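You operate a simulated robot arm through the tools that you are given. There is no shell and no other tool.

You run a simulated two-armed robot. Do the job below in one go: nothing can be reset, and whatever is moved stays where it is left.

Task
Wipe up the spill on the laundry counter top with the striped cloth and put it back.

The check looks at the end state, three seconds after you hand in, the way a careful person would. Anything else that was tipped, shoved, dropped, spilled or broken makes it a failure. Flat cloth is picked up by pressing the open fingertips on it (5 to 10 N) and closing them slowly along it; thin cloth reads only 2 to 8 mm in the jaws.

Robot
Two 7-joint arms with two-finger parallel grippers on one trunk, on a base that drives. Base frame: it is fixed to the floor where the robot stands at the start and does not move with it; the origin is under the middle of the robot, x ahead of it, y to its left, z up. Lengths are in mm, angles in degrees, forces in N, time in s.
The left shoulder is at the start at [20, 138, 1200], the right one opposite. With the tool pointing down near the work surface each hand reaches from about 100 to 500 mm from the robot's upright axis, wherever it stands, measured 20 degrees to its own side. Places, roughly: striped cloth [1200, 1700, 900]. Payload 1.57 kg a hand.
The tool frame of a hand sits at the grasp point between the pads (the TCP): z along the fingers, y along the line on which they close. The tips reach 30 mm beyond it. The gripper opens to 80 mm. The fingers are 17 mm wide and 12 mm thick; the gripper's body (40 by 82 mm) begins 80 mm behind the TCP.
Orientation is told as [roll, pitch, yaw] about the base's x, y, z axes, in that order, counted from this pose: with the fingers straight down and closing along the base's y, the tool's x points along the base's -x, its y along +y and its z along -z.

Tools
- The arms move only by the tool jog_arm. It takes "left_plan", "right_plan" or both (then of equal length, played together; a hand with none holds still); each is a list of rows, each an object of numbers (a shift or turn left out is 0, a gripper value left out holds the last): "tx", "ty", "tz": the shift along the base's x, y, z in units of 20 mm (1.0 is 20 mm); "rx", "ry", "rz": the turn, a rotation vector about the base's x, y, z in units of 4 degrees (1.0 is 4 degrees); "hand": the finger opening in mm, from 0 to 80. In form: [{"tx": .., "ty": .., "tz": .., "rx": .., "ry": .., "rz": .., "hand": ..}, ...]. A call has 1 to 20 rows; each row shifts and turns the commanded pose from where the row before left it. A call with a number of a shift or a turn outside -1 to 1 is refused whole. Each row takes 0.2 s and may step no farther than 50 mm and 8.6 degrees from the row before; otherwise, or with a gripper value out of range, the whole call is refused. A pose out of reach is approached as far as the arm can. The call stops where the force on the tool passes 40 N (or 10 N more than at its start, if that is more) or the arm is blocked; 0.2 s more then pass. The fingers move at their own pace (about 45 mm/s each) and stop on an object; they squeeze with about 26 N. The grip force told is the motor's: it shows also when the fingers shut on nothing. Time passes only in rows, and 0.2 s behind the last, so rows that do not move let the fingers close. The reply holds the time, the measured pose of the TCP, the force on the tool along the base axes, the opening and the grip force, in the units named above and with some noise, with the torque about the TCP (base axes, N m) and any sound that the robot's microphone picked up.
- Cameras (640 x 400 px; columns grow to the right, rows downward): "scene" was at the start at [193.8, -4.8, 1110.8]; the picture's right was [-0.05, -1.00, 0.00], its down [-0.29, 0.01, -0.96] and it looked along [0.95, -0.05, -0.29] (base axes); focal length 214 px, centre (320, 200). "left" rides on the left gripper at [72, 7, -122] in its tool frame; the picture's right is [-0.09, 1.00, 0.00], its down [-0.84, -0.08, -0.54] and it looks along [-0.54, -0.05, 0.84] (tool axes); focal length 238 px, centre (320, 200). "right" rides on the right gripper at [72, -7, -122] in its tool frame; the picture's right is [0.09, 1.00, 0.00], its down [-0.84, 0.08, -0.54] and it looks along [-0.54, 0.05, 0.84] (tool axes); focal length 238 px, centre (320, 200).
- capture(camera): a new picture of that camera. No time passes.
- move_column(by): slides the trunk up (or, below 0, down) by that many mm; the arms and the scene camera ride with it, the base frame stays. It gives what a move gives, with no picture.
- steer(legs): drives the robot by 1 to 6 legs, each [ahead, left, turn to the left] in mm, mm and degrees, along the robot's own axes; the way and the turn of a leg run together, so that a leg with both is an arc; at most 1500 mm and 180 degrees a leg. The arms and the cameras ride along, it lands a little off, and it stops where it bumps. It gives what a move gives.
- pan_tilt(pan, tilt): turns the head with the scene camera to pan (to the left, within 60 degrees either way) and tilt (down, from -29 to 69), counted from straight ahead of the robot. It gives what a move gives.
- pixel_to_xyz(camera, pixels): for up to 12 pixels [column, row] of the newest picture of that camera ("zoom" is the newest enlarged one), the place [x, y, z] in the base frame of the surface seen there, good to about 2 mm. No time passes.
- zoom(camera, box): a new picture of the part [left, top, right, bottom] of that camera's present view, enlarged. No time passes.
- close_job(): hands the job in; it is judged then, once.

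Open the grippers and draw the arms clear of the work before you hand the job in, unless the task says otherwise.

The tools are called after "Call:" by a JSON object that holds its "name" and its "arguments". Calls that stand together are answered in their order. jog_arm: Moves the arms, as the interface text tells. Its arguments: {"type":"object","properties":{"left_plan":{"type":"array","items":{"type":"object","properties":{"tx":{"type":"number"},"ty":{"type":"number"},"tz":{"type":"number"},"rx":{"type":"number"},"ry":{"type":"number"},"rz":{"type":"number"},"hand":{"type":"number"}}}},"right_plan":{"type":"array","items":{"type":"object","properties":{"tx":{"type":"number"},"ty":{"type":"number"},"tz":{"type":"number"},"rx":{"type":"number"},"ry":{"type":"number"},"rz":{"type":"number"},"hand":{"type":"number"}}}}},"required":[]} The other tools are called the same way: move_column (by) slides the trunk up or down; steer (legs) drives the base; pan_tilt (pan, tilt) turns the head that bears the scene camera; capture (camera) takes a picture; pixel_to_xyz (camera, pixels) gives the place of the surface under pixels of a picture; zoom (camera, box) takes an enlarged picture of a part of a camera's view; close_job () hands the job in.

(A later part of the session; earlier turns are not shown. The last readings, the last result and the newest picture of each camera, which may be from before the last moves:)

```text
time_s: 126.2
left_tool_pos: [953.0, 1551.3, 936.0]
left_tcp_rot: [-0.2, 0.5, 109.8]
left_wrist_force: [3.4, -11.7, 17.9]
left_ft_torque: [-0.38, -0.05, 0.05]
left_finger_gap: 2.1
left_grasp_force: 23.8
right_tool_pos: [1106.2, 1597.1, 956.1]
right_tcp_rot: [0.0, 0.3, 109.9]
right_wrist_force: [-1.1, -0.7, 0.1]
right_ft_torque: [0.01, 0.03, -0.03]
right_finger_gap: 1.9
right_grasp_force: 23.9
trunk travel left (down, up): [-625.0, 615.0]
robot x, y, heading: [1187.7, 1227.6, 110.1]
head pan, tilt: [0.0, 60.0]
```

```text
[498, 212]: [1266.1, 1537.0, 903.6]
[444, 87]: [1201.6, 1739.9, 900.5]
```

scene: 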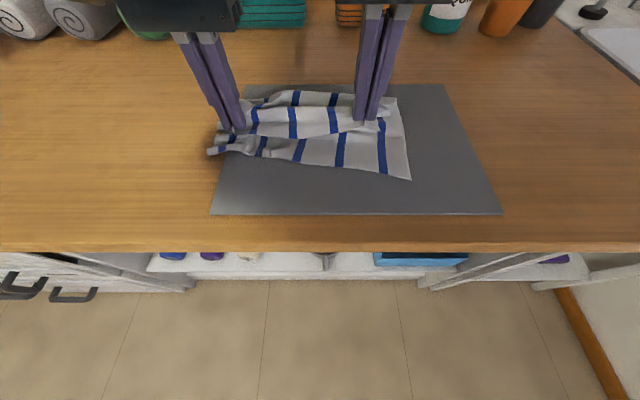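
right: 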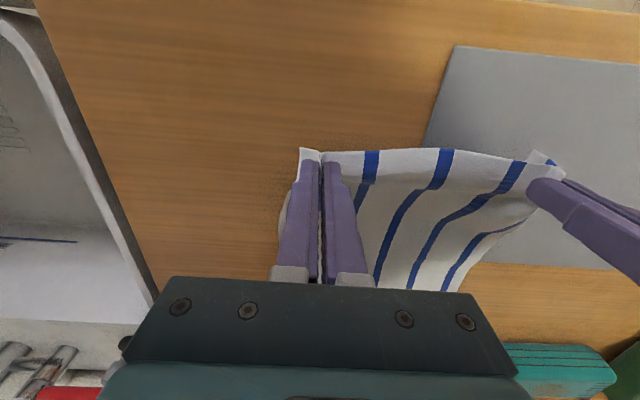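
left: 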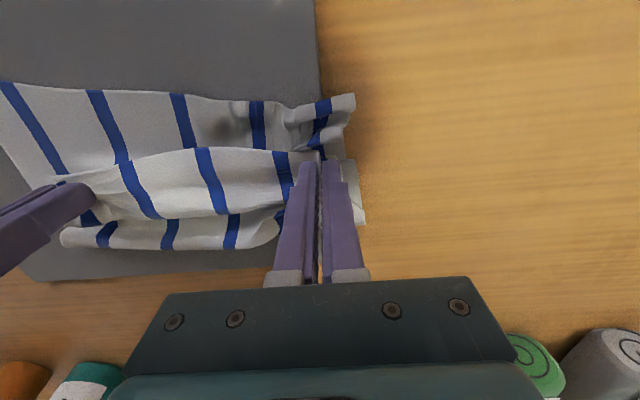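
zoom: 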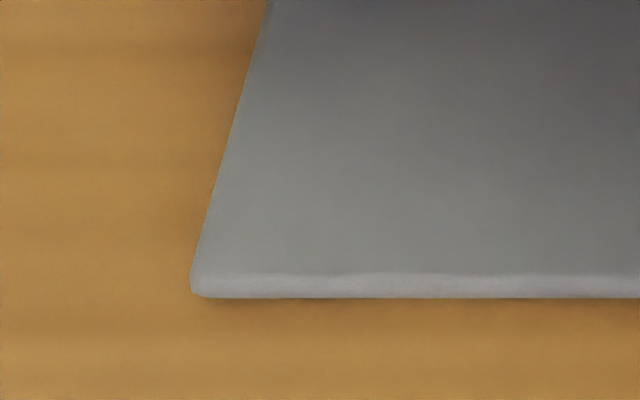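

The mat corner reads the same as before (≈[990,1434]). I ease up another 0.8 mm and continue the forward stroke lightly.

Call:
{"name": "jog_arm", "arguments": {"left_plan": [{"tz": 0.04}, {"tx": -0.113, "ty": 0.32}, {"tx": -0.113, "ty": 0.32, "tz": 0.01}, {"tx": -0.113, "ty": 0.32}, {"tx": -0.113, "ty": 0.32, "tz": 0.01}, {"tx": -0.113, "ty": 0.32}, {"tx": -0.113, "ty": 0.32, "tz": 0.01}], "right_plan": [{}, {"tx": -0.113, "ty": 0.32}, {"tx": -0.113, "ty": 0.32}, {"tx": -0.113, "ty": 0.32}, {"tx": -0.113, "ty": 0.32}, {"tx": -0.113, "ty": 0.32}, {"tx": -0.113, "ty": 0.32}]}}

Call:
{"name": "jog_arm", "arguments": {"left_plan": [{"tx": -0.113, "ty": 0.32}, {"tx": -0.113, "ty": 0.32}, {"tx": -0.113, "ty": 0.32}, {"tx": -0.113, "ty": 0.32}, {}], "right_plan": [{"tx": -0.113, "ty": 0.32}, {"tx": -0.113, "ty": 0.32}, {"tx": -0.113, "ty": 0.32}, {"tx": -0.113, "ty": 0.32}, {}]}}

Call:
{"name": "capture", "arguments": {"camera": "left"}}

Call:
{"name": "capture", "arguments": {"camera": "scene"}}

```text
time_s: 127.8
left_tool_pos: [939.8, 1591.3, 937.3]
left_tcp_rot: [0.0, 0.3, 109.8]
left_wrist_force: [1.0, -1.2, 3.1]
left_ft_torque: [-0.03, -0.01, 0.01]
left_finger_gap: 2.0
left_grasp_force: 23.5
right_tool_pos: [1090.9, 1636.6, 957.1]
right_tcp_rot: [0.0, 0.3, 110.0]
right_wrist_force: [-0.8, -0.1, -0.3]
right_ft_torque: [0.0, -0.01, 0.02]
right_finger_gap: 2.2
right_grasp_force: 24.2
trunk travel left (down, up): [-625.0, 615.0]
robot x, y, heading: [1185.2, 1229.5, 110.0]
head pan, tilt: [0.0, 60.0]
```

```text
time_s: 129.0
left_tool_pos: [931.2, 1617.3, 936.7]
left_tcp_rot: [-0.2, 0.3, 109.8]
left_wrist_force: [0.1, -0.8, 2.2]
left_ft_torque: [-0.03, -0.06, 0.02]
left_finger_gap: 2.3
left_grasp_force: 23.9
right_tool_pos: [1081.8, 1662.8, 955.6]
right_tcp_rot: [0.0, 0.3, 110.0]
right_wrist_force: [-0.2, -0.5, 1.1]
right_ft_torque: [0.01, 0.02, 0.02]
right_finger_gap: 1.9
right_grasp_force: 23.8
trunk travel left (down, up): [-625.0, 615.0]
robot x, y, heading: [1183.9, 1225.9, 110.2]
head pan, tilt: [0.0, 60.0]
```

```text
taken
```

left: 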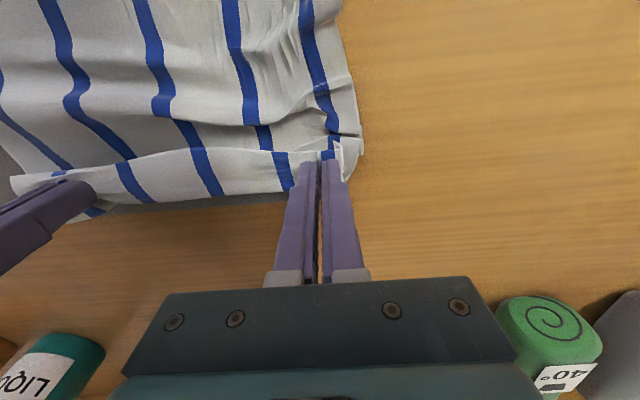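

```text
taken
```

scene: 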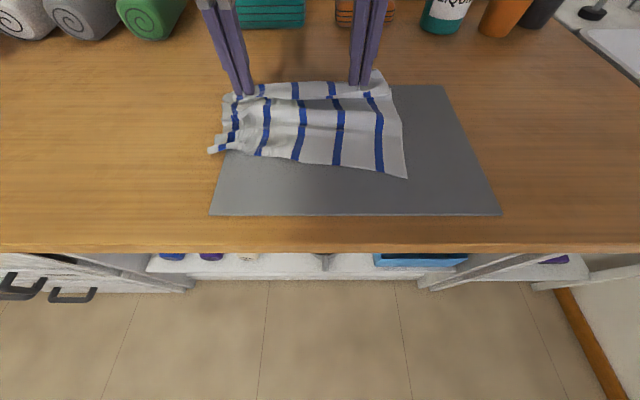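

At d≈222 with 2 N. One more back stroke with a bit more pressure, then I lift and inspect.

Call:
{"name": "jog_arm", "arguments": {"left_plan": [{"tz": -0.03, "tx": 0.2, "ty": 0.07}, {"tx": 0.113, "ty": -0.32}, {"tx": 0.113, "ty": -0.32}, {"tx": 0.113, "ty": -0.32}, {"tx": 0.113, "ty": -0.32}, {"tx": 0.113, "ty": -0.32}, {"tx": 0.113, "ty": -0.32}, {"tx": 0.113, "ty": -0.32}, {"tx": 0.113, "ty": -0.32}, {"tx": 0.113, "ty": -0.32}, {"tx": 0.113, "ty": -0.32}, {"tx": 0.113, "ty": -0.32}, {}], "right_plan": [{"tx": 0.2, "ty": 0.07}, {"tx": 0.113, "ty": -0.32}, {"tx": 0.113, "ty": -0.32}, {"tx": 0.113, "ty": -0.32}, {"tx": 0.113, "ty": -0.32}, {"tx": 0.113, "ty": -0.32}, {"tx": 0.113, "ty": -0.32}, {"tx": 0.113, "ty": -0.32}, {"tx": 0.113, "ty": -0.32}, {"tx": 0.113, "ty": -0.32}, {"tx": 0.113, "ty": -0.32}, {"tx": 0.113, "ty": -0.32}, {}]}}

```text
time_s: 131.8
left_tool_pos: [959.9, 1547.2, 938.4]
left_tcp_rot: [0.0, 0.3, 109.9]
left_wrist_force: [1.3, 1.2, 1.8]
left_ft_torque: [0.06, -0.05, 0.03]
left_finger_gap: 2.1
left_grasp_force: 23.5
right_tool_pos: [1112.0, 1595.1, 955.9]
right_tcp_rot: [-0.1, 0.3, 109.8]
right_wrist_force: [-1.2, 0.8, 0.3]
right_ft_torque: [-0.05, 0.02, 0.0]
right_finger_gap: 2.3
right_grasp_force: 23.0
trunk travel left (down, up): [-625.0, 615.0]
robot x, y, heading: [1187.5, 1228.6, 109.9]
head pan, tilt: [0.0, 60.0]
```

Done with the strip; I lift both hands 40 mm, raise the column 190 mm so the cloth hangs free, and drive right to its home.

Call:
{"name": "jog_arm", "arguments": {"left_plan": [{"tz": 1}, {"tz": 1}, {}], "right_plan": [{"tz": 0.6}, {"tz": 0.6}, {}]}}

Call:
{"name": "move_column", "arguments": {"by": 200}}

Call:
{"name": "capture", "arguments": {"camera": "scene"}}

```text
time_s: 132.6
left_tool_pos: [960.0, 1547.8, 977.7]
left_tcp_rot: [-0.1, 0.3, 109.9]
left_wrist_force: [-0.3, 1.2, -1.0]
left_ft_torque: [0.01, 0.0, 0.06]
left_finger_gap: 2.3
left_grasp_force: 23.8
right_tool_pos: [1112.5, 1595.7, 980.0]
right_tcp_rot: [-0.1, 0.2, 109.9]
right_wrist_force: [0.1, 0.0, 0.5]
right_ft_torque: [0.02, -0.01, 0.01]
right_finger_gap: 2.2
right_grasp_force: 23.6
trunk travel left (down, up): [-625.0, 615.0]
robot x, y, heading: [1190.2, 1227.1, 109.7]
head pan, tilt: [0.0, 60.0]
```

```text
time_s: 134.7
left_tool_pos: [959.7, 1548.2, 1180.0]
left_tcp_rot: [0.1, 0.4, 110.0]
left_wrist_force: [0.0, 0.9, -0.8]
left_ft_torque: [0.01, -0.01, -0.01]
left_finger_gap: 2.3
left_grasp_force: 23.8
right_tool_pos: [1112.8, 1596.1, 1180.1]
right_tcp_rot: [-0.1, 0.3, 109.8]
right_wrist_force: [-0.7, -0.2, -0.2]
right_ft_torque: [0.02, 0.04, 0.02]
right_finger_gap: 2.0
right_grasp_force: 23.6
trunk travel left (down, up): [-825.0, 415.0]
robot x, y, heading: [1187.4, 1226.3, 109.9]
head pan, tilt: [0.0, 60.0]
```

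```text
taken
```

scene: 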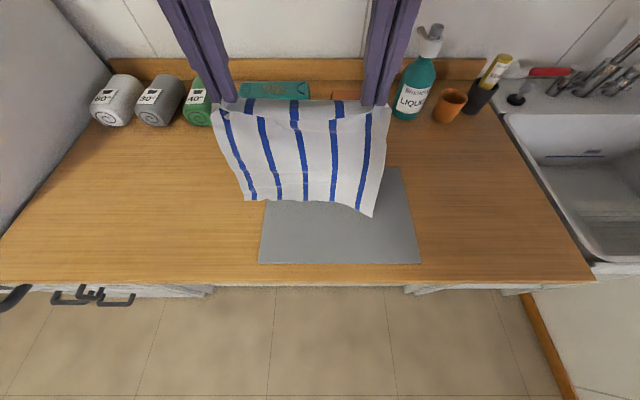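

The cloth hangs flat. I drive right 224 mm, back to the cloth's home.

Call:
{"name": "steer", "arguments": {"legs": [[0, -224, -0.4]]}}

Call:
{"name": "pan_tilt", "arguments": {"pan": 30, "tilt": 58}}

Call:
{"name": "capture", "arguments": {"camera": "scene"}}

Call:
{"name": "zoom", "arguments": {"camera": "scene", "box": [205, 130, 317, 200]}}

```text
time_s: 136.5
left_tool_pos: [1176.8, 1626.0, 1179.3]
left_tcp_rot: [-0.1, 0.4, 109.2]
left_wrist_force: [1.2, -0.3, -0.4]
left_ft_torque: [0.0, -0.03, -0.01]
left_finger_gap: 2.2
left_grasp_force: 23.8
right_tool_pos: [1329.6, 1671.7, 1180.3]
right_tcp_rot: [-0.1, 0.3, 109.3]
right_wrist_force: [-0.2, -0.1, 0.0]
right_ft_torque: [-0.01, -0.03, 0.01]
right_finger_gap: 2.2
right_grasp_force: 23.7
trunk travel left (down, up): [-825.0, 415.0]
robot x, y, heading: [1400.5, 1307.7, 109.1]
head pan, tilt: [0.0, 60.0]
```

```text
time_s: 137.4
left_tool_pos: [1177.4, 1626.5, 1179.1]
left_tcp_rot: [-0.1, 0.5, 109.2]
left_wrist_force: [0.7, -0.1, -0.3]
left_ft_torque: [0.0, 0.0, 0.0]
left_finger_gap: 2.1
left_grasp_force: 23.8
right_tool_pos: [1329.4, 1671.8, 1179.8]
right_tcp_rot: [-0.1, 0.4, 109.3]
right_wrist_force: [-0.8, -0.5, -0.2]
right_ft_torque: [-0.02, -0.02, 0.02]
right_finger_gap: 2.3
right_grasp_force: 23.5
trunk travel left (down, up): [-825.0, 415.0]
robot x, y, heading: [1396.2, 1304.4, 109.4]
head pan, tilt: [30.0, 58.0]
```

```text
taken
```

scene: 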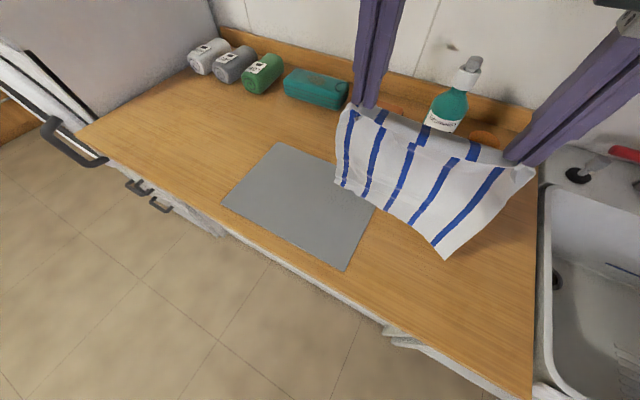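

```text
5.71 times, centred on (261, 165) of scene
```

zoom: 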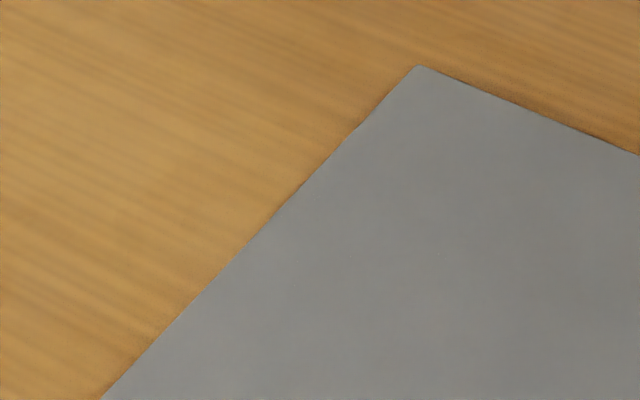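

The wood and mat's left strip look clean. I check the rest of the mat (there's something faint near (335,195)).

Call:
{"name": "zoom", "arguments": {"camera": "scene", "box": [220, 140, 380, 270]}}

Call:
{"name": "capture", "arguments": {"camera": "left"}}

Call:
{"name": "zoom", "arguments": {"camera": "left", "box": [380, 40, 540, 140]}}

```text
3.08 times, centred on (300, 205) of scene
```

zoom: 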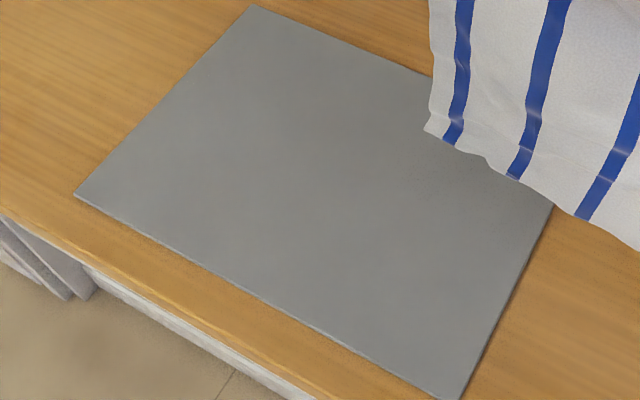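

```text
taken
```

left: 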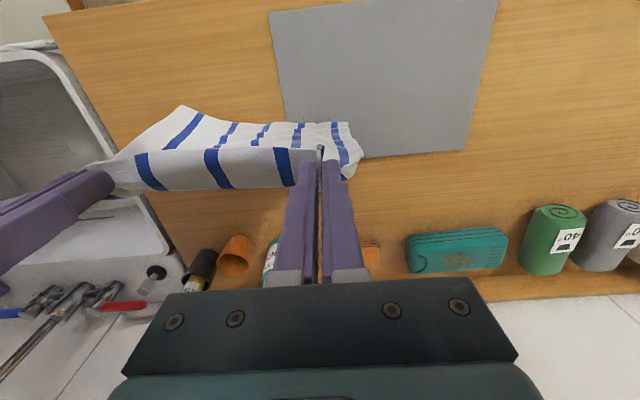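

```text
4.00 times, centred on (460, 90) of left
```

zoom: 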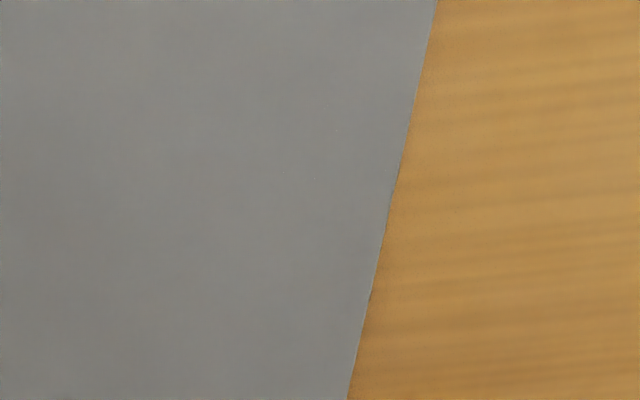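

All clean and the mat in place. Now to lay the cloth back: I tilt both hands forward (fingers away from me) while moving them ahead, so the hem can land at its original far edge d≈345.

Call:
{"name": "jog_arm", "arguments": {"left_plan": [{"tx": -0.242, "ty": 0.55, "rx": 0.9426, "ry": 0.3338}, {"tx": -0.242, "ty": 0.55, "rx": 0.9426, "ry": 0.3338}, {"tx": -0.242, "ty": 0.55, "rx": 0.9426, "ry": 0.3338}, {"tx": -0.242, "ty": 0.55, "rx": 0.9426, "ry": 0.3338}, {"tx": -0.242, "ty": 0.55, "rx": 0.9426, "ry": 0.3338}, {"tx": -0.242, "ty": 0.55, "rx": 0.9426, "ry": 0.3338}, {"tx": -0.242, "ty": 0.55, "rx": 0.9426, "ry": 0.3338}, {"tx": -0.242, "ty": 0.55, "rx": 0.9426, "ry": 0.3338}, {}], "right_plan": [{"tx": -0.242, "ty": 0.55, "rx": 0.9426, "ry": 0.3338}, {"tx": -0.242, "ty": 0.55, "rx": 0.9426, "ry": 0.3338}, {"tx": -0.242, "ty": 0.55, "rx": 0.9426, "ry": 0.3338}, {"tx": -0.242, "ty": 0.55, "rx": 0.9426, "ry": 0.3338}, {"tx": -0.242, "ty": 0.55, "rx": 0.9426, "ry": 0.3338}, {"tx": -0.242, "ty": 0.55, "rx": 0.9426, "ry": 0.3338}, {"tx": -0.242, "ty": 0.55, "rx": 0.9426, "ry": 0.3338}, {"tx": -0.242, "ty": 0.55, "rx": 0.9426, "ry": 0.3338}, {}]}}

Call:
{"name": "pan_tilt", "arguments": {"pan": 0, "tilt": 50}}

Call:
{"name": "capture", "arguments": {"camera": "scene"}}

```text
time_s: 139.4
left_tool_pos: [1140.7, 1716.4, 1177.6]
left_tcp_rot: [0.2, -31.6, 109.2]
left_wrist_force: [-0.1, -0.4, 0.2]
left_ft_torque: [0.04, 0.0, -0.03]
left_finger_gap: 2.6
left_grasp_force: 23.7
right_tool_pos: [1290.4, 1761.0, 1179.6]
right_tcp_rot: [0.1, -31.7, 109.2]
right_wrist_force: [-0.4, 0.3, -0.3]
right_ft_torque: [-0.02, 0.0, -0.01]
right_finger_gap: 2.1
right_grasp_force: 23.0
trunk travel left (down, up): [-825.0, 415.0]
robot x, y, heading: [1397.6, 1301.5, 109.4]
head pan, tilt: [30.0, 58.0]
```

```text
time_s: 140.4
left_tool_pos: [1140.0, 1715.9, 1177.9]
left_tcp_rot: [0.1, -31.6, 109.1]
left_wrist_force: [0.0, 0.4, 0.2]
left_ft_torque: [-0.04, 0.01, -0.02]
left_finger_gap: 2.2
left_grasp_force: 24.0
right_tool_pos: [1289.7, 1761.0, 1181.5]
right_tcp_rot: [0.1, -31.8, 109.2]
right_wrist_force: [-0.5, -0.5, -0.3]
right_ft_torque: [0.03, -0.02, -0.01]
right_finger_gap: 2.3
right_grasp_force: 23.7
trunk travel left (down, up): [-825.0, 415.0]
robot x, y, heading: [1400.2, 1303.0, 109.4]
head pan, tilt: [0.0, 50.0]
```

```text
taken
```

scene: 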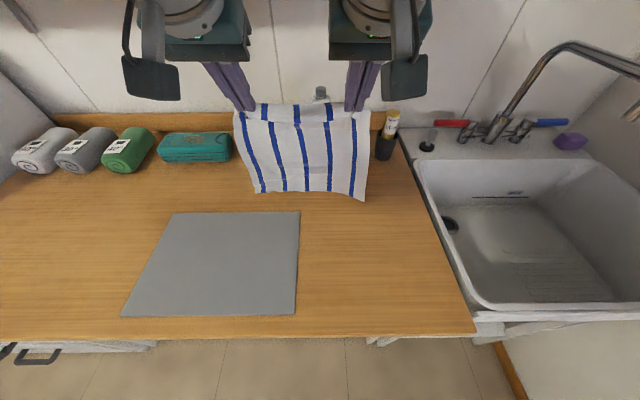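

Reach is fine with the tilt; the hands are at d≈246/238 (tips 16 mm ahead). I move them on ~75–87 mm slowly so the hem hangs over the original far edge.

Call:
{"name": "jog_arm", "arguments": {"left_plan": [{"tx": -0.209, "ty": 0.589}, {"tx": -0.209, "ty": 0.589}, {"tx": -0.209, "ty": 0.589}, {"tx": -0.209, "ty": 0.589}, {"tx": -0.209, "ty": 0.589}, {"tx": -0.209, "ty": 0.589}, {}, {}], "right_plan": [{"tx": -0.242, "ty": 0.683}, {"tx": -0.242, "ty": 0.683}, {"tx": -0.242, "ty": 0.683}, {"tx": -0.242, "ty": 0.683}, {"tx": -0.242, "ty": 0.683}, {"tx": -0.242, "ty": 0.683}, {}, {}]}}

Call:
{"name": "capture", "arguments": {"camera": "scene"}}

Call:
{"name": "capture", "arguments": {"camera": "left"}}

```text
time_s: 142.2
left_tool_pos: [1113.0, 1785.5, 1176.7]
left_tcp_rot: [0.1, -31.7, 109.1]
left_wrist_force: [0.2, 1.0, -0.7]
left_ft_torque: [0.03, -0.02, -0.03]
left_finger_gap: 2.1
left_grasp_force: 23.5
right_tool_pos: [1263.6, 1843.1, 1179.7]
right_tcp_rot: [0.1, -31.6, 109.2]
right_wrist_force: [-0.2, 0.0, -0.3]
right_ft_torque: [0.03, -0.01, 0.01]
right_finger_gap: 2.1
right_grasp_force: 23.5
trunk travel left (down, up): [-825.0, 415.0]
robot x, y, heading: [1397.9, 1307.5, 109.3]
head pan, tilt: [0.0, 50.0]
```

```text
taken
```

scene: 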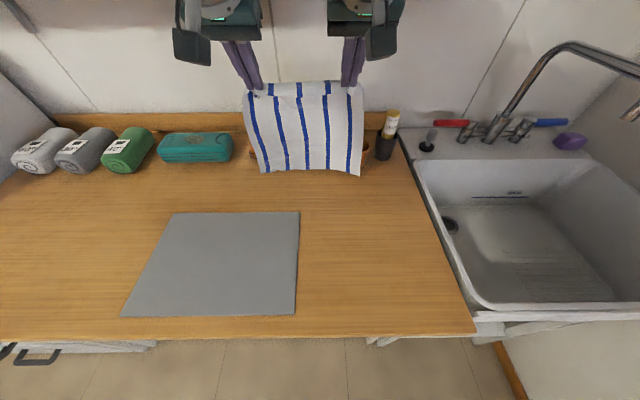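

```text
taken
```

left: 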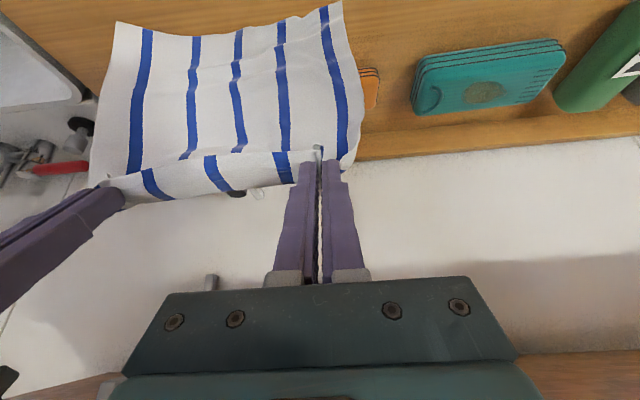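

The cloth hangs in front of the bottle with ~70 mm clearance. I check the hem's place in the picture.

Call:
{"name": "pixel_to_xyz", "arguments": {"camera": "scene", "pixels": [[263, 172], [310, 168], [357, 173], [250, 110], [360, 110], [304, 130]]}}

```text
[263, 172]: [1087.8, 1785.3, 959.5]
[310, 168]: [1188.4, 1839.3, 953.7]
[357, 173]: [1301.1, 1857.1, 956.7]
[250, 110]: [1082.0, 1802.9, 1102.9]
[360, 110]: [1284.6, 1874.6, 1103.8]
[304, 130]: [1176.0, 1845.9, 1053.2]
```

The hem hangs at z≈955, d≈325–346. I lower the column in steps while jogging the hands up equally, so that the final laying motion can be one smooth arm motion from the low column.

Call:
{"name": "move_column", "arguments": {"by": -40}}

Call:
{"name": "jog_arm", "arguments": {"left_plan": [{"tz": 0.8}, {"tz": 0.8}, {"tz": 0.9}, {}], "right_plan": [{"tz": 0.8}, {"tz": 0.8}, {"tz": 0.9}, {}]}}

Call:
{"name": "move_column", "arguments": {"by": -50}}

Call:
{"name": "jog_arm", "arguments": {"left_plan": [{"tz": 0.8}, {"tz": 0.8}, {"tz": 0.9}, {}], "right_plan": [{"tz": 0.8}, {"tz": 0.8}, {"tz": 0.9}, {}]}}

Call:
{"name": "move_column", "arguments": {"by": -50}}

Call:
{"name": "capture", "arguments": {"camera": "scene"}}

```text
time_s: 143.0
left_tool_pos: [1113.4, 1785.3, 1136.9]
left_tcp_rot: [0.1, -31.7, 109.1]
left_wrist_force: [0.9, 0.2, 0.1]
left_ft_torque: [0.0, -0.06, 0.0]
left_finger_gap: 2.1
left_grasp_force: 23.4
right_tool_pos: [1262.0, 1843.4, 1140.8]
right_tcp_rot: [0.0, -31.7, 109.2]
right_wrist_force: [-0.7, -0.2, 0.4]
right_ft_torque: [0.0, 0.02, 0.0]
right_finger_gap: 2.4
right_grasp_force: 23.6
trunk travel left (down, up): [-785.0, 455.0]
robot x, y, heading: [1402.2, 1300.1, 109.4]
head pan, tilt: [0.0, 50.0]
```

```text
time_s: 144.0
left_tool_pos: [1109.8, 1783.8, 1188.8]
left_tcp_rot: [0.1, -31.6, 109.1]
left_wrist_force: [2.0, 1.2, -0.8]
left_ft_torque: [0.01, -0.01, -0.01]
left_finger_gap: 2.1
left_grasp_force: 23.7
right_tool_pos: [1262.5, 1842.8, 1190.9]
right_tcp_rot: [0.1, -31.7, 109.2]
right_wrist_force: [-3.1, -1.4, 0.3]
right_ft_torque: [0.0, 0.05, 0.04]
right_finger_gap: 2.2
right_grasp_force: 23.7
trunk travel left (down, up): [-785.0, 455.0]
robot x, y, heading: [1400.4, 1300.9, 109.3]
head pan, tilt: [0.0, 50.0]
```

```text
time_s: 144.9
left_tool_pos: [1111.3, 1785.4, 1139.2]
left_tcp_rot: [0.1, -31.7, 109.1]
left_wrist_force: [3.2, 1.0, 0.4]
left_ft_torque: [0.05, -0.07, -0.03]
left_finger_gap: 1.9
left_grasp_force: 23.4
right_tool_pos: [1262.2, 1842.8, 1138.7]
right_tcp_rot: [0.1, -31.6, 109.2]
right_wrist_force: [-3.3, -1.0, 0.7]
right_ft_torque: [-0.01, 0.06, 0.06]
right_finger_gap: 2.0
right_grasp_force: 23.8
trunk travel left (down, up): [-735.0, 505.0]
robot x, y, heading: [1399.8, 1303.5, 109.6]
head pan, tilt: [0.0, 50.0]
```

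```text
time_s: 145.9
left_tool_pos: [1110.5, 1783.9, 1189.4]
left_tcp_rot: [0.1, -31.7, 109.2]
left_wrist_force: [1.0, 0.1, 0.7]
left_ft_torque: [0.01, -0.06, 0.01]
left_finger_gap: 2.2
left_grasp_force: 23.6
right_tool_pos: [1262.5, 1841.5, 1188.5]
right_tcp_rot: [0.0, -31.7, 109.3]
right_wrist_force: [-1.7, -0.5, -0.4]
right_ft_torque: [0.0, 0.03, 0.05]
right_finger_gap: 2.2
right_grasp_force: 23.1
trunk travel left (down, up): [-735.0, 505.0]
robot x, y, heading: [1401.1, 1302.8, 108.9]
head pan, tilt: [0.0, 50.0]
```

```text
time_s: 146.8
left_tool_pos: [1112.1, 1785.2, 1140.4]
left_tcp_rot: [0.1, -31.7, 109.1]
left_wrist_force: [1.5, 1.0, -0.9]
left_ft_torque: [0.0, -0.03, -0.01]
left_finger_gap: 2.2
left_grasp_force: 23.8
right_tool_pos: [1261.7, 1841.3, 1139.1]
right_tcp_rot: [0.0, -31.7, 109.2]
right_wrist_force: [-1.3, 0.6, -0.3]
right_ft_torque: [-0.01, 0.01, 0.05]
right_finger_gap: 2.1
right_grasp_force: 23.6
trunk travel left (down, up): [-685.0, 555.0]
robot x, y, heading: [1399.9, 1301.6, 109.3]
head pan, tilt: [0.0, 50.0]
```

```text
taken
```

scene: 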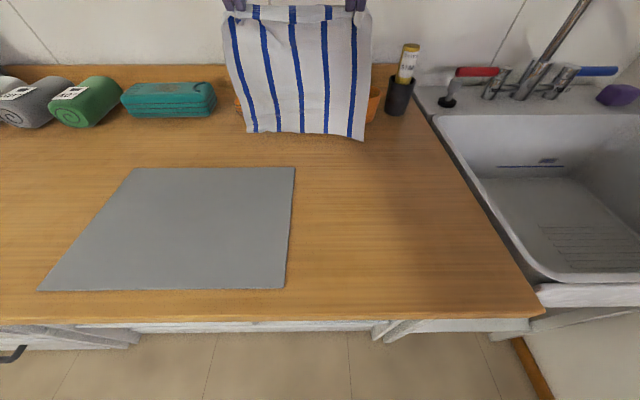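

All reachable. One more cycle brings the column to the pick level; then I read the hem's place.

Call:
{"name": "jog_arm", "arguments": {"left_plan": [{"tz": 0.8}, {"tz": 0.8}, {"tz": 0.9}, {}], "right_plan": [{"tz": 0.8}, {"tz": 0.8}, {"tz": 0.9}, {}]}}

Call:
{"name": "move_column", "arguments": {"by": -60}}

Call:
{"name": "capture", "arguments": {"camera": "scene"}}

Call:
{"name": "pixel_to_xyz", "arguments": {"camera": "scene", "pixels": [[250, 114], [300, 112], [362, 119], [235, 40], [365, 40], [300, 60]]}}

```text
time_s: 147.8
left_tool_pos: [1110.5, 1786.1, 1190.2]
left_tcp_rot: [0.1, -31.5, 109.1]
left_wrist_force: [5.4, 2.1, -0.7]
left_ft_torque: [0.06, -0.18, -0.04]
left_finger_gap: 2.1
left_grasp_force: 23.8
right_tool_pos: [1265.5, 1839.4, 1173.6]
right_tcp_rot: [0.4, -29.8, 108.5]
right_wrist_force: [-5.8, -1.9, 0.6]
right_ft_torque: [-0.06, 0.14, 0.1]
right_finger_gap: 2.1
right_grasp_force: 23.5
trunk travel left (down, up): [-685.0, 555.0]
robot x, y, heading: [1398.5, 1299.2, 109.6]
head pan, tilt: [0.0, 50.0]
```

```text
time_s: 148.8
left_tool_pos: [1111.4, 1786.2, 1128.9]
left_tcp_rot: [0.2, -31.7, 109.1]
left_wrist_force: [5.3, 1.9, 0.3]
left_ft_torque: [0.02, -0.17, -0.04]
left_finger_gap: 2.4
left_grasp_force: 23.5
right_tool_pos: [1264.6, 1840.6, 1113.8]
right_tcp_rot: [0.1, -29.9, 108.9]
right_wrist_force: [-5.3, -1.7, 0.8]
right_ft_torque: [-0.04, 0.14, 0.07]
right_finger_gap: 2.0
right_grasp_force: 23.8
trunk travel left (down, up): [-625.0, 615.0]
robot x, y, heading: [1396.6, 1301.7, 109.4]
head pan, tilt: [0.0, 50.0]
```

```text
taken
```

scene: 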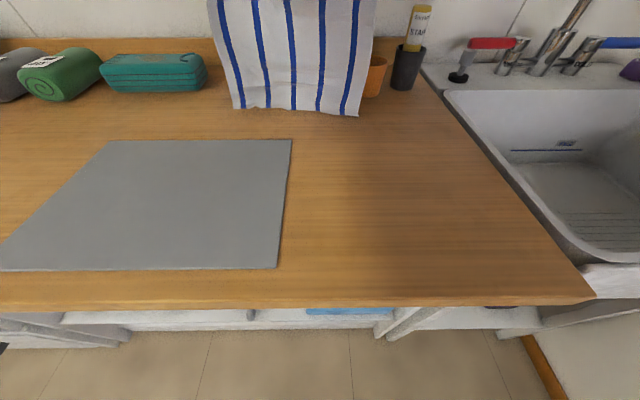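

```text
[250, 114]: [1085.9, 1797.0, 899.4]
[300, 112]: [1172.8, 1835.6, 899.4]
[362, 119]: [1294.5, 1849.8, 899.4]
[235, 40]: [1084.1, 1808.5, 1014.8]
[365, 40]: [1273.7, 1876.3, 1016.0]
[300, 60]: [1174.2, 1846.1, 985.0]
```

The hem now just about touches the counter at d≈325–340. I lay the cloth down: both hands retreat toward me and descend in an arc, straightening the tilt on the way.

Call:
{"name": "jog_arm", "arguments": {"left_plan": [{"tx": 0.434, "ty": -0.913}, {"tx": 0.334, "ty": -0.943, "tz": -0.15}, {"tx": 0.3, "ty": -0.848, "tz": -0.4}, {"tx": 0.267, "ty": -0.754, "tz": -0.45}, {"tx": 0.217, "ty": -0.613, "tz": -0.485, "rx": -0.498, "ry": -0.176}, {"tx": 0.217, "ty": -0.613, "tz": -0.485, "rx": -0.498, "ry": -0.176}, {"tx": 0.15, "ty": -0.424, "tz": -0.485, "rx": -0.498, "ry": -0.176}, {"tx": 0.15, "ty": -0.424, "tz": -0.485, "rx": -0.498, "ry": -0.176}, {"tx": 0.117, "ty": -0.33, "tz": -0.485, "rx": -0.498, "ry": -0.176}, {"tx": 0.117, "ty": -0.33, "tz": -0.485, "rx": -0.498, "ry": -0.176}, {"tx": 0.117, "ty": -0.33, "tz": -0.485, "rx": -0.498, "ry": -0.176}], "right_plan": [{"tx": 0.234, "ty": -0.973}, {"tx": 0.334, "ty": -0.943}, {"tx": 0.3, "ty": -0.848, "tz": -0.15}, {"tx": 0.267, "ty": -0.754, "tz": -0.1}, {"tx": 0.217, "ty": -0.613, "tz": -0.485, "rx": -0.47, "ry": -0.166}, {"tx": 0.217, "ty": -0.613, "tz": -0.485, "rx": -0.47, "ry": -0.166}, {"tx": 0.15, "ty": -0.424, "tz": -0.485, "rx": -0.47, "ry": -0.166}, {"tx": 0.15, "ty": -0.424, "tz": -0.485, "rx": -0.47, "ry": -0.166}, {"tx": 0.117, "ty": -0.33, "tz": -0.485, "rx": -0.47, "ry": -0.166}, {"tx": 0.117, "ty": -0.33, "tz": -0.485, "rx": -0.47, "ry": -0.166}, {"tx": 0.117, "ty": -0.33, "tz": -0.485, "rx": -0.47, "ry": -0.166}]}}

Call:
{"name": "capture", "arguments": {"camera": "scene"}}

Call:
{"name": "capture", "arguments": {"camera": "left"}}

```text
time_s: 151.2
left_tool_pos: [1159.2, 1655.6, 1039.9]
left_tcp_rot: [0.2, -16.8, 109.2]
left_wrist_force: [0.3, -0.4, 0.0]
left_ft_torque: [0.01, -0.02, -0.01]
left_finger_gap: 2.4
left_grasp_force: 23.3
right_tool_pos: [1305.2, 1709.9, 1058.7]
right_tcp_rot: [0.2, -17.8, 109.1]
right_wrist_force: [-1.3, -0.4, -0.5]
right_ft_torque: [-0.02, 0.0, 0.01]
right_finger_gap: 1.9
right_grasp_force: 24.2
trunk travel left (down, up): [-625.0, 615.0]
robot x, y, heading: [1397.5, 1299.7, 109.4]
head pan, tilt: [0.0, 50.0]
```

```text
taken
```

scene: 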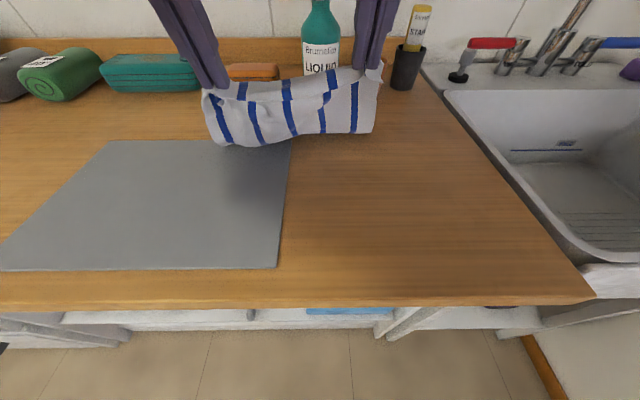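

```text
taken
```

left: 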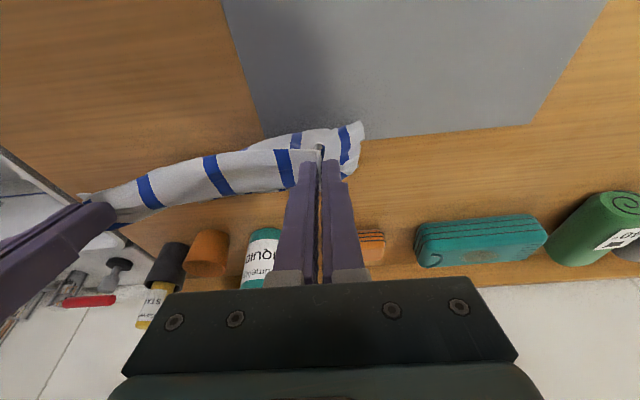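

The cloth hangs from the hands with its belly toward me; I check where the bottom and hem are.

Call:
{"name": "pixel_to_xyz", "arguments": {"camera": "scene", "pixels": [[235, 142], [290, 137], [365, 128], [220, 120], [300, 110], [238, 148], [378, 100]]}}

Call:
{"name": "capture", "arguments": {"camera": "right"}}

```text
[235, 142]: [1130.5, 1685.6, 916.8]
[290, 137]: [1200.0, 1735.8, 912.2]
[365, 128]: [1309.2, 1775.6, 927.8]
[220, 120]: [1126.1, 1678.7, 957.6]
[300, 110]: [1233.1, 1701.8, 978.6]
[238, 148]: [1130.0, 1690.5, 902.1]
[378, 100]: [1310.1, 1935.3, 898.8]
```

```text
taken
```

right: 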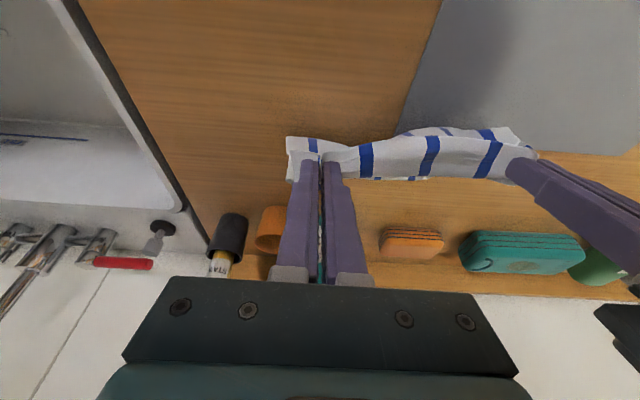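

The cloth touches down at d≈223 (left) and 246 (right), with the hem lying beyond: as wanted. I continue the arc down to just above contact, with the grip ending at d≈111 and the tilt removed.

Call:
{"name": "jog_arm", "arguments": {"left_plan": [{"tx": 0.0985, "ty": -0.278, "tz": -0.408, "rx": -0.33, "ry": -0.117}, {"tx": 0.0985, "ty": -0.278, "tz": -0.408, "rx": -0.33, "ry": -0.117}, {"tx": 0.0985, "ty": -0.278, "tz": -0.408, "rx": -0.33, "ry": -0.117}, {"tx": 0.0985, "ty": -0.278, "tz": -0.408, "rx": -0.33, "ry": -0.117}, {"tx": 0.0985, "ty": -0.278, "tz": -0.408, "rx": -0.33, "ry": -0.117}, {"tx": 0.0985, "ty": -0.278, "tz": -0.408, "rx": -0.33, "ry": -0.117}, {"tx": 0.0985, "ty": -0.278, "tz": -0.408, "rx": -0.33, "ry": -0.117}, {"tx": 0.0985, "ty": -0.278, "tz": -0.408, "rx": -0.33, "ry": -0.117}, {"tx": 0.0985, "ty": -0.278, "tz": -0.408, "rx": -0.33, "ry": -0.117}, {"tx": 0.0985, "ty": -0.278, "tz": -0.408, "rx": -0.33, "ry": -0.117}, {"tx": 0.0985, "ty": -0.278, "tz": -0.408, "rx": -0.33, "ry": -0.117}, {"tx": 0.0985, "ty": -0.278, "tz": -0.35, "rx": -0.33, "ry": -0.117}, {}], "right_plan": [{"tx": 0.119, "ty": -0.29, "tz": -0.4875, "rx": -0.35, "ry": -0.124}, {"tx": 0.119, "ty": -0.29, "tz": -0.4875, "rx": -0.35, "ry": -0.124}, {"tx": 0.119, "ty": -0.29, "tz": -0.4875, "rx": -0.35, "ry": -0.124}, {"tx": 0.119, "ty": -0.29, "tz": -0.4875, "rx": -0.35, "ry": -0.124}, {"tx": 0.119, "ty": -0.29, "tz": -0.4875, "rx": -0.35, "ry": -0.124}, {"tx": 0.119, "ty": -0.29, "tz": -0.4875, "rx": -0.35, "ry": -0.124}, {"tx": 0.119, "ty": -0.29, "tz": -0.4875, "rx": -0.35, "ry": -0.124}, {"tx": 0.119, "ty": -0.29, "tz": -0.4875, "rx": -0.35, "ry": -0.124}, {"tx": 0.119, "ty": -0.29, "tz": -0.4875, "rx": -0.35, "ry": -0.124}, {"tx": 0.119, "ty": -0.29, "tz": -0.4875, "rx": -0.35, "ry": -0.124}, {"tx": 0.119, "ty": -0.29, "tz": -0.4875, "rx": -0.35, "ry": -0.124}, {"tx": 0.119, "ty": -0.29, "tz": -0.45, "rx": -0.35, "ry": -0.124}, {}]}}

Call:
{"name": "capture", "arguments": {"camera": "scene"}}

Call:
{"name": "capture", "arguments": {"camera": "left"}}

Call:
{"name": "capture", "arguments": {"camera": "right"}}

```text
time_s: 154.0
left_tool_pos: [1183.6, 1586.6, 943.2]
left_tcp_rot: [0.0, 0.0, 109.3]
left_wrist_force: [1.8, -0.3, 1.2]
left_ft_torque: [0.0, -0.03, 0.01]
left_finger_gap: 2.1
left_grasp_force: 24.0
right_tool_pos: [1334.6, 1639.1, 939.8]
right_tcp_rot: [0.0, 0.1, 109.2]
right_wrist_force: [-2.1, -0.5, -0.5]
right_ft_torque: [-0.01, 0.04, 0.01]
right_finger_gap: 2.1
right_grasp_force: 23.9
trunk travel left (down, up): [-625.0, 615.0]
robot x, y, heading: [1398.1, 1302.4, 109.3]
head pan, tilt: [0.0, 50.0]
```

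```text
taken
```

scene: 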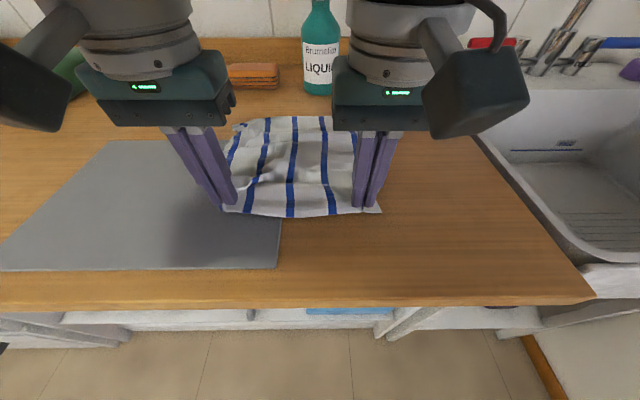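

```text
taken
```

left: 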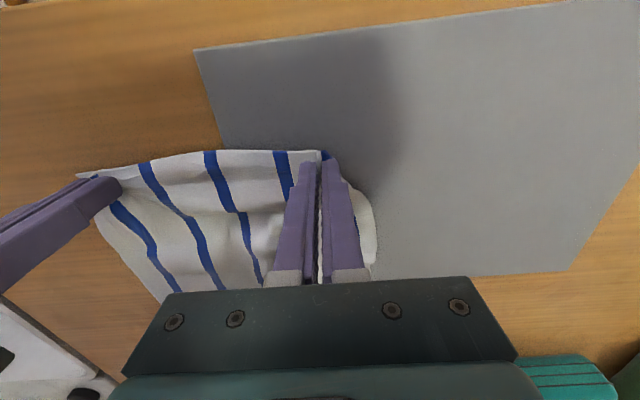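

```text
taken
```

right: 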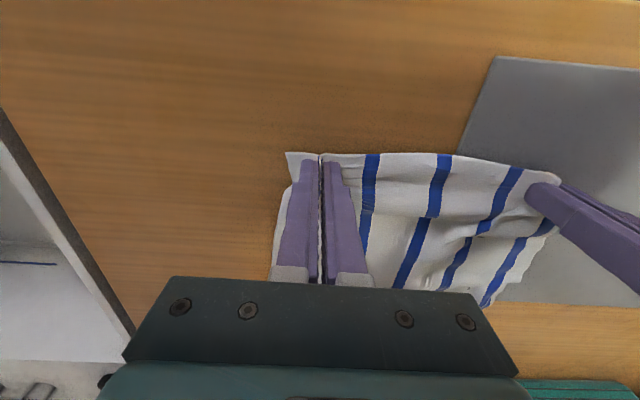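

The cloth lies almost exactly as at the start, with both grips at their pick positions. I check the back hem, visible at (240,124)–(325,117).

Call:
{"name": "pixel_to_xyz", "arguments": {"camera": "scene", "pixels": [[236, 125], [245, 123], [270, 119], [297, 117], [325, 118], [230, 145], [290, 214]]}}

Call:
{"name": "zoom", "arguments": {"camera": "scene", "box": [200, 100, 400, 225]}}

```text
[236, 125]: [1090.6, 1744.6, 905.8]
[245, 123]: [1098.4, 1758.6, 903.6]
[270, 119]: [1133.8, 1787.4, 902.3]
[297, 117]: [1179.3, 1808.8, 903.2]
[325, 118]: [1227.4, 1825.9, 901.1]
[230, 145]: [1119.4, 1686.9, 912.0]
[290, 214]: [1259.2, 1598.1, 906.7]
```

```text
3.20 times, centred on (300, 162) of scene
```

zoom: 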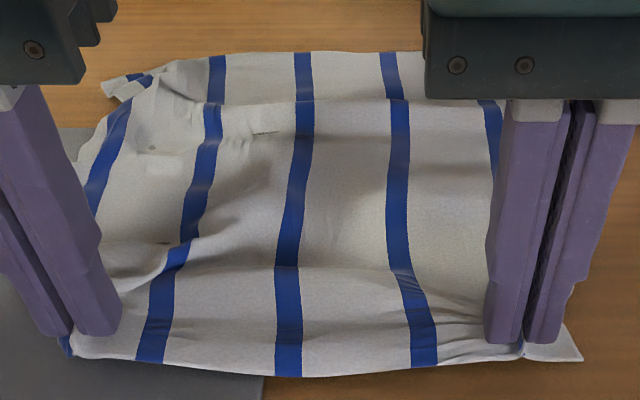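

The hem lies at d≈300–320 (25 mm short, from slack), the rest matches. I lower the last 5 mm and open the fingers slowly.

Call:
{"name": "jog_arm", "arguments": {"left_plan": [{"tz": -0.12}, {"tz": -0.12}, {}, {"hand": 5}, {"hand": 9}, {"hand": 13}, {"hand": 17}, {"hand": 21}, {"hand": 25}, {"hand": 30}, {}], "right_plan": [{"tz": -0.12}, {"tz": -0.1}, {}, {"hand": 5}, {"hand": 9}, {"hand": 13}, {"hand": 17}, {"hand": 21}, {"hand": 25}, {"hand": 30}, {}]}}

Call:
{"name": "capture", "arguments": {"camera": "scene"}}

Call:
{"name": "capture", "arguments": {"camera": "left"}}

Call:
{"name": "capture", "arguments": {"camera": "right"}}

```text
time_s: 156.4
left_tool_pos: [1182.5, 1587.4, 937.9]
left_tcp_rot: [0.0, -0.1, 109.2]
left_wrist_force: [-0.6, -0.3, 0.6]
left_ft_torque: [0.0, 0.0, -0.01]
left_finger_gap: 29.9
left_grasp_force: 0.1
right_tool_pos: [1334.9, 1640.4, 936.2]
right_tcp_rot: [0.1, 0.0, 109.2]
right_wrist_force: [0.1, 0.6, -1.2]
right_ft_torque: [-0.02, 0.02, 0.02]
right_finger_gap: 30.4
right_grasp_force: 0.2
trunk travel left (down, up): [-625.0, 615.0]
robot x, y, heading: [1397.1, 1303.4, 109.4]
head pan, tilt: [0.0, 50.0]
```

```text
taken
```

scene: 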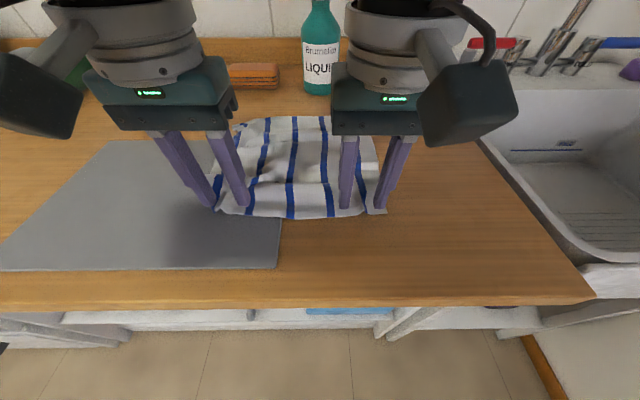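

```text
taken
```

left: 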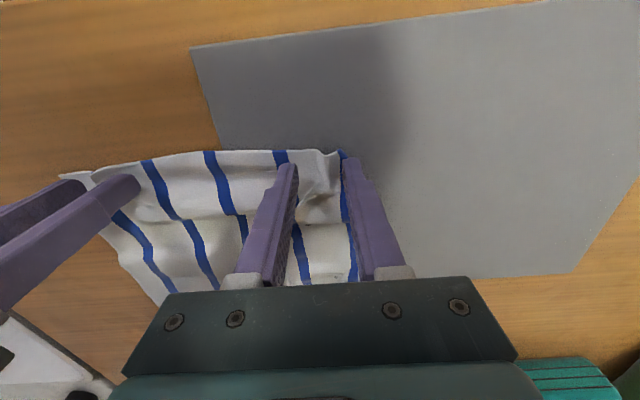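

```text
taken
```

right: 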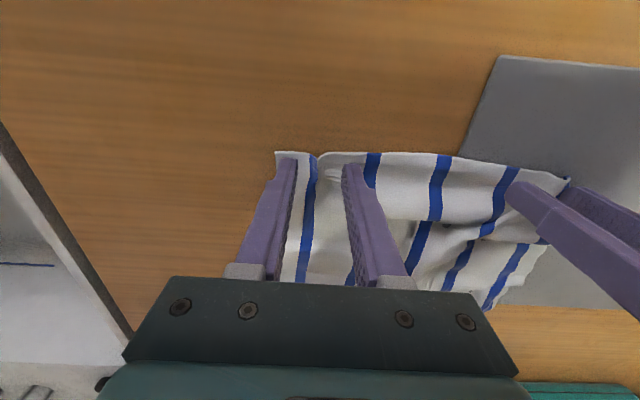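

Both hands have released the cloth. I lift them straight up 100 mm and look at how it lies.

Call:
{"name": "jog_arm", "arguments": {"left_plan": [{"tz": 0.3, "hand": 34}, {"tz": 0.7}, {"tz": 1}, {"tz": 1}, {"tz": 1}, {"tz": 1}, {}], "right_plan": [{"tz": 0.3, "hand": 34}, {"tz": 0.7}, {"tz": 1}, {"tz": 1}, {"tz": 1}, {"tz": 1}, {}]}}

Call:
{"name": "capture", "arguments": {"camera": "scene"}}

Call:
{"name": "capture", "arguments": {"camera": "right"}}

Call:
{"name": "capture", "arguments": {"camera": "left"}}

```text
time_s: 158.0
left_tool_pos: [1183.6, 1588.5, 1038.3]
left_tcp_rot: [0.0, -0.1, 109.2]
left_wrist_force: [-0.5, 0.3, -0.3]
left_ft_torque: [0.03, 0.01, -0.04]
left_finger_gap: 34.0
left_grasp_force: 0.0
right_tool_pos: [1336.7, 1637.5, 1036.3]
right_tcp_rot: [-0.1, 0.1, 109.2]
right_wrist_force: [-0.2, 0.4, -0.4]
right_ft_torque: [0.03, 0.0, -0.04]
right_finger_gap: 33.9
right_grasp_force: 0.0
trunk travel left (down, up): [-625.0, 615.0]
robot x, y, heading: [1397.9, 1300.8, 109.3]
head pan, tilt: [0.0, 50.0]
```

```text
taken
```

scene: 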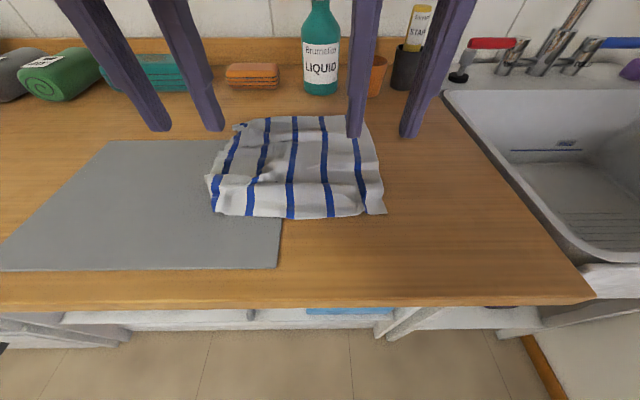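

```text
taken
```

right: 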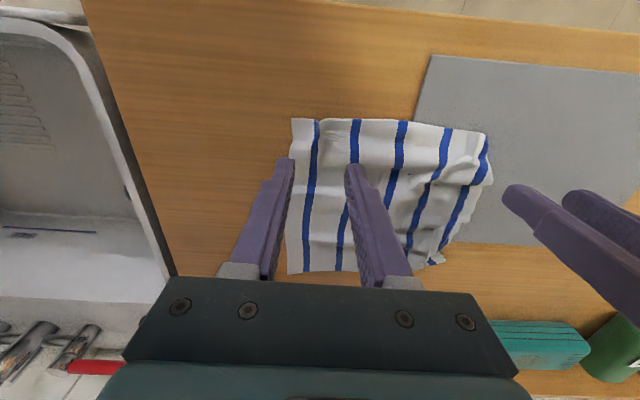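

```text
taken
```

left: 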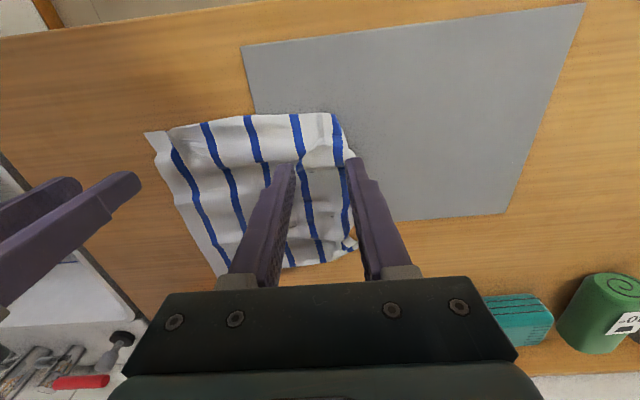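

The cloth is back, slightly wrinkled. I measure its outline against the original corners, and check the spill area from the same scene viewpoint as at the start.

Call:
{"name": "pixel_to_xyz", "arguments": {"camera": "scene", "pixels": [[236, 127], [250, 120], [295, 116], [325, 117], [365, 125], [386, 213], [335, 216], [216, 211], [208, 178], [225, 140], [295, 165]]}}

Call:
{"name": "zoom", "arguments": {"camera": "scene", "box": [190, 100, 400, 230]}}

```text
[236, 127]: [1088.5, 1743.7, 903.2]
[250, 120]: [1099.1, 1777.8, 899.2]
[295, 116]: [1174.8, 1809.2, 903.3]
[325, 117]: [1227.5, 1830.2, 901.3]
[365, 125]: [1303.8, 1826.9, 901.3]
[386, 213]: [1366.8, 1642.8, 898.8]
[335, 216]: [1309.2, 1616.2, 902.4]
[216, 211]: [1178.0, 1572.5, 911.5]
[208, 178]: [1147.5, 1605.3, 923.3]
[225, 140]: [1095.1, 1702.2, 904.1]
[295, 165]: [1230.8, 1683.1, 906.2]
```

```text
3.05 times, centred on (295, 165) of scene
```

zoom: 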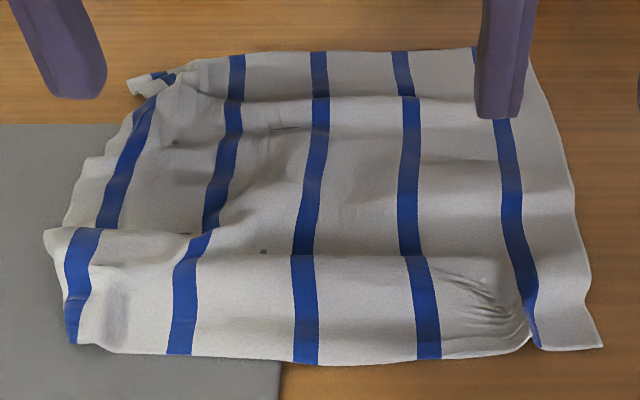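

The cloth now covers s≈704–935, d≈98–324, against 694–945, 95–345 before: its centre is within ~10 mm of home. Now I drive left with the hands raised to inspect the spill area closely with the left camera.

Call:
{"name": "jog_arm", "arguments": {"left_plan": [{"tz": 0.5, "tx": 0.2, "ty": -0.5, "hand": 60}, {"tx": 0.2, "ty": -0.5}, {}], "right_plan": [{"tz": 1, "tx": 0.2, "ty": -0.5}, {"tz": 1, "tx": 0.2, "ty": -0.5}, {"tz": 1}]}}

Call:
{"name": "steer", "arguments": {"legs": [[0, 240, 0]]}}

Call:
{"name": "capture", "arguments": {"camera": "left"}}

Call:
{"name": "zoom", "arguments": {"camera": "left", "box": [270, 120, 398, 220]}}

```text
time_s: 158.8
left_tool_pos: [1190.5, 1566.7, 1049.8]
left_tcp_rot: [-0.1, 0.0, 109.2]
left_wrist_force: [0.4, -0.3, 0.6]
left_ft_torque: [-0.01, 0.01, 0.01]
left_finger_gap: 59.8
left_grasp_force: 0.1
right_tool_pos: [1345.5, 1619.4, 1097.1]
right_tcp_rot: [-0.2, 0.2, 109.1]
right_wrist_force: [-0.2, -0.1, -0.8]
right_ft_torque: [-0.06, -0.02, -0.02]
right_finger_gap: 34.1
right_grasp_force: 0.0
trunk travel left (down, up): [-625.0, 615.0]
robot x, y, heading: [1400.9, 1305.1, 109.4]
head pan, tilt: [0.0, 50.0]
```

```text
time_s: 160.6
left_tool_pos: [963.9, 1489.2, 1049.0]
left_tcp_rot: [-0.1, -0.1, 108.9]
left_wrist_force: [0.1, 0.6, -0.2]
left_ft_torque: [-0.02, 0.0, -0.02]
left_finger_gap: 59.9
left_grasp_force: 0.1
right_tool_pos: [1118.1, 1540.5, 1096.4]
right_tcp_rot: [0.0, 0.1, 108.9]
right_wrist_force: [-0.3, 0.3, -0.5]
right_ft_torque: [0.04, 0.0, -0.02]
right_finger_gap: 34.3
right_grasp_force: 0.1
trunk travel left (down, up): [-625.0, 615.0]
robot x, y, heading: [1170.6, 1226.9, 109.0]
head pan, tilt: [0.0, 50.0]
```

```text
taken
```

left: 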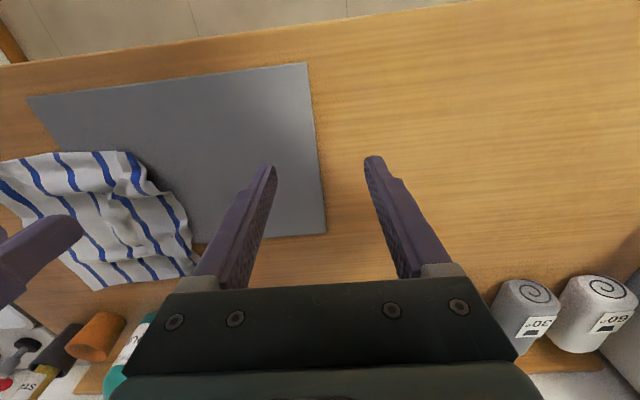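

```text
4.00 times, centred on (334, 170) of left
```

zoom: 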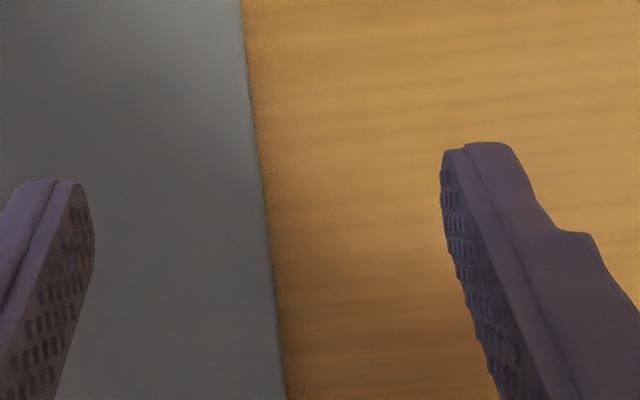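

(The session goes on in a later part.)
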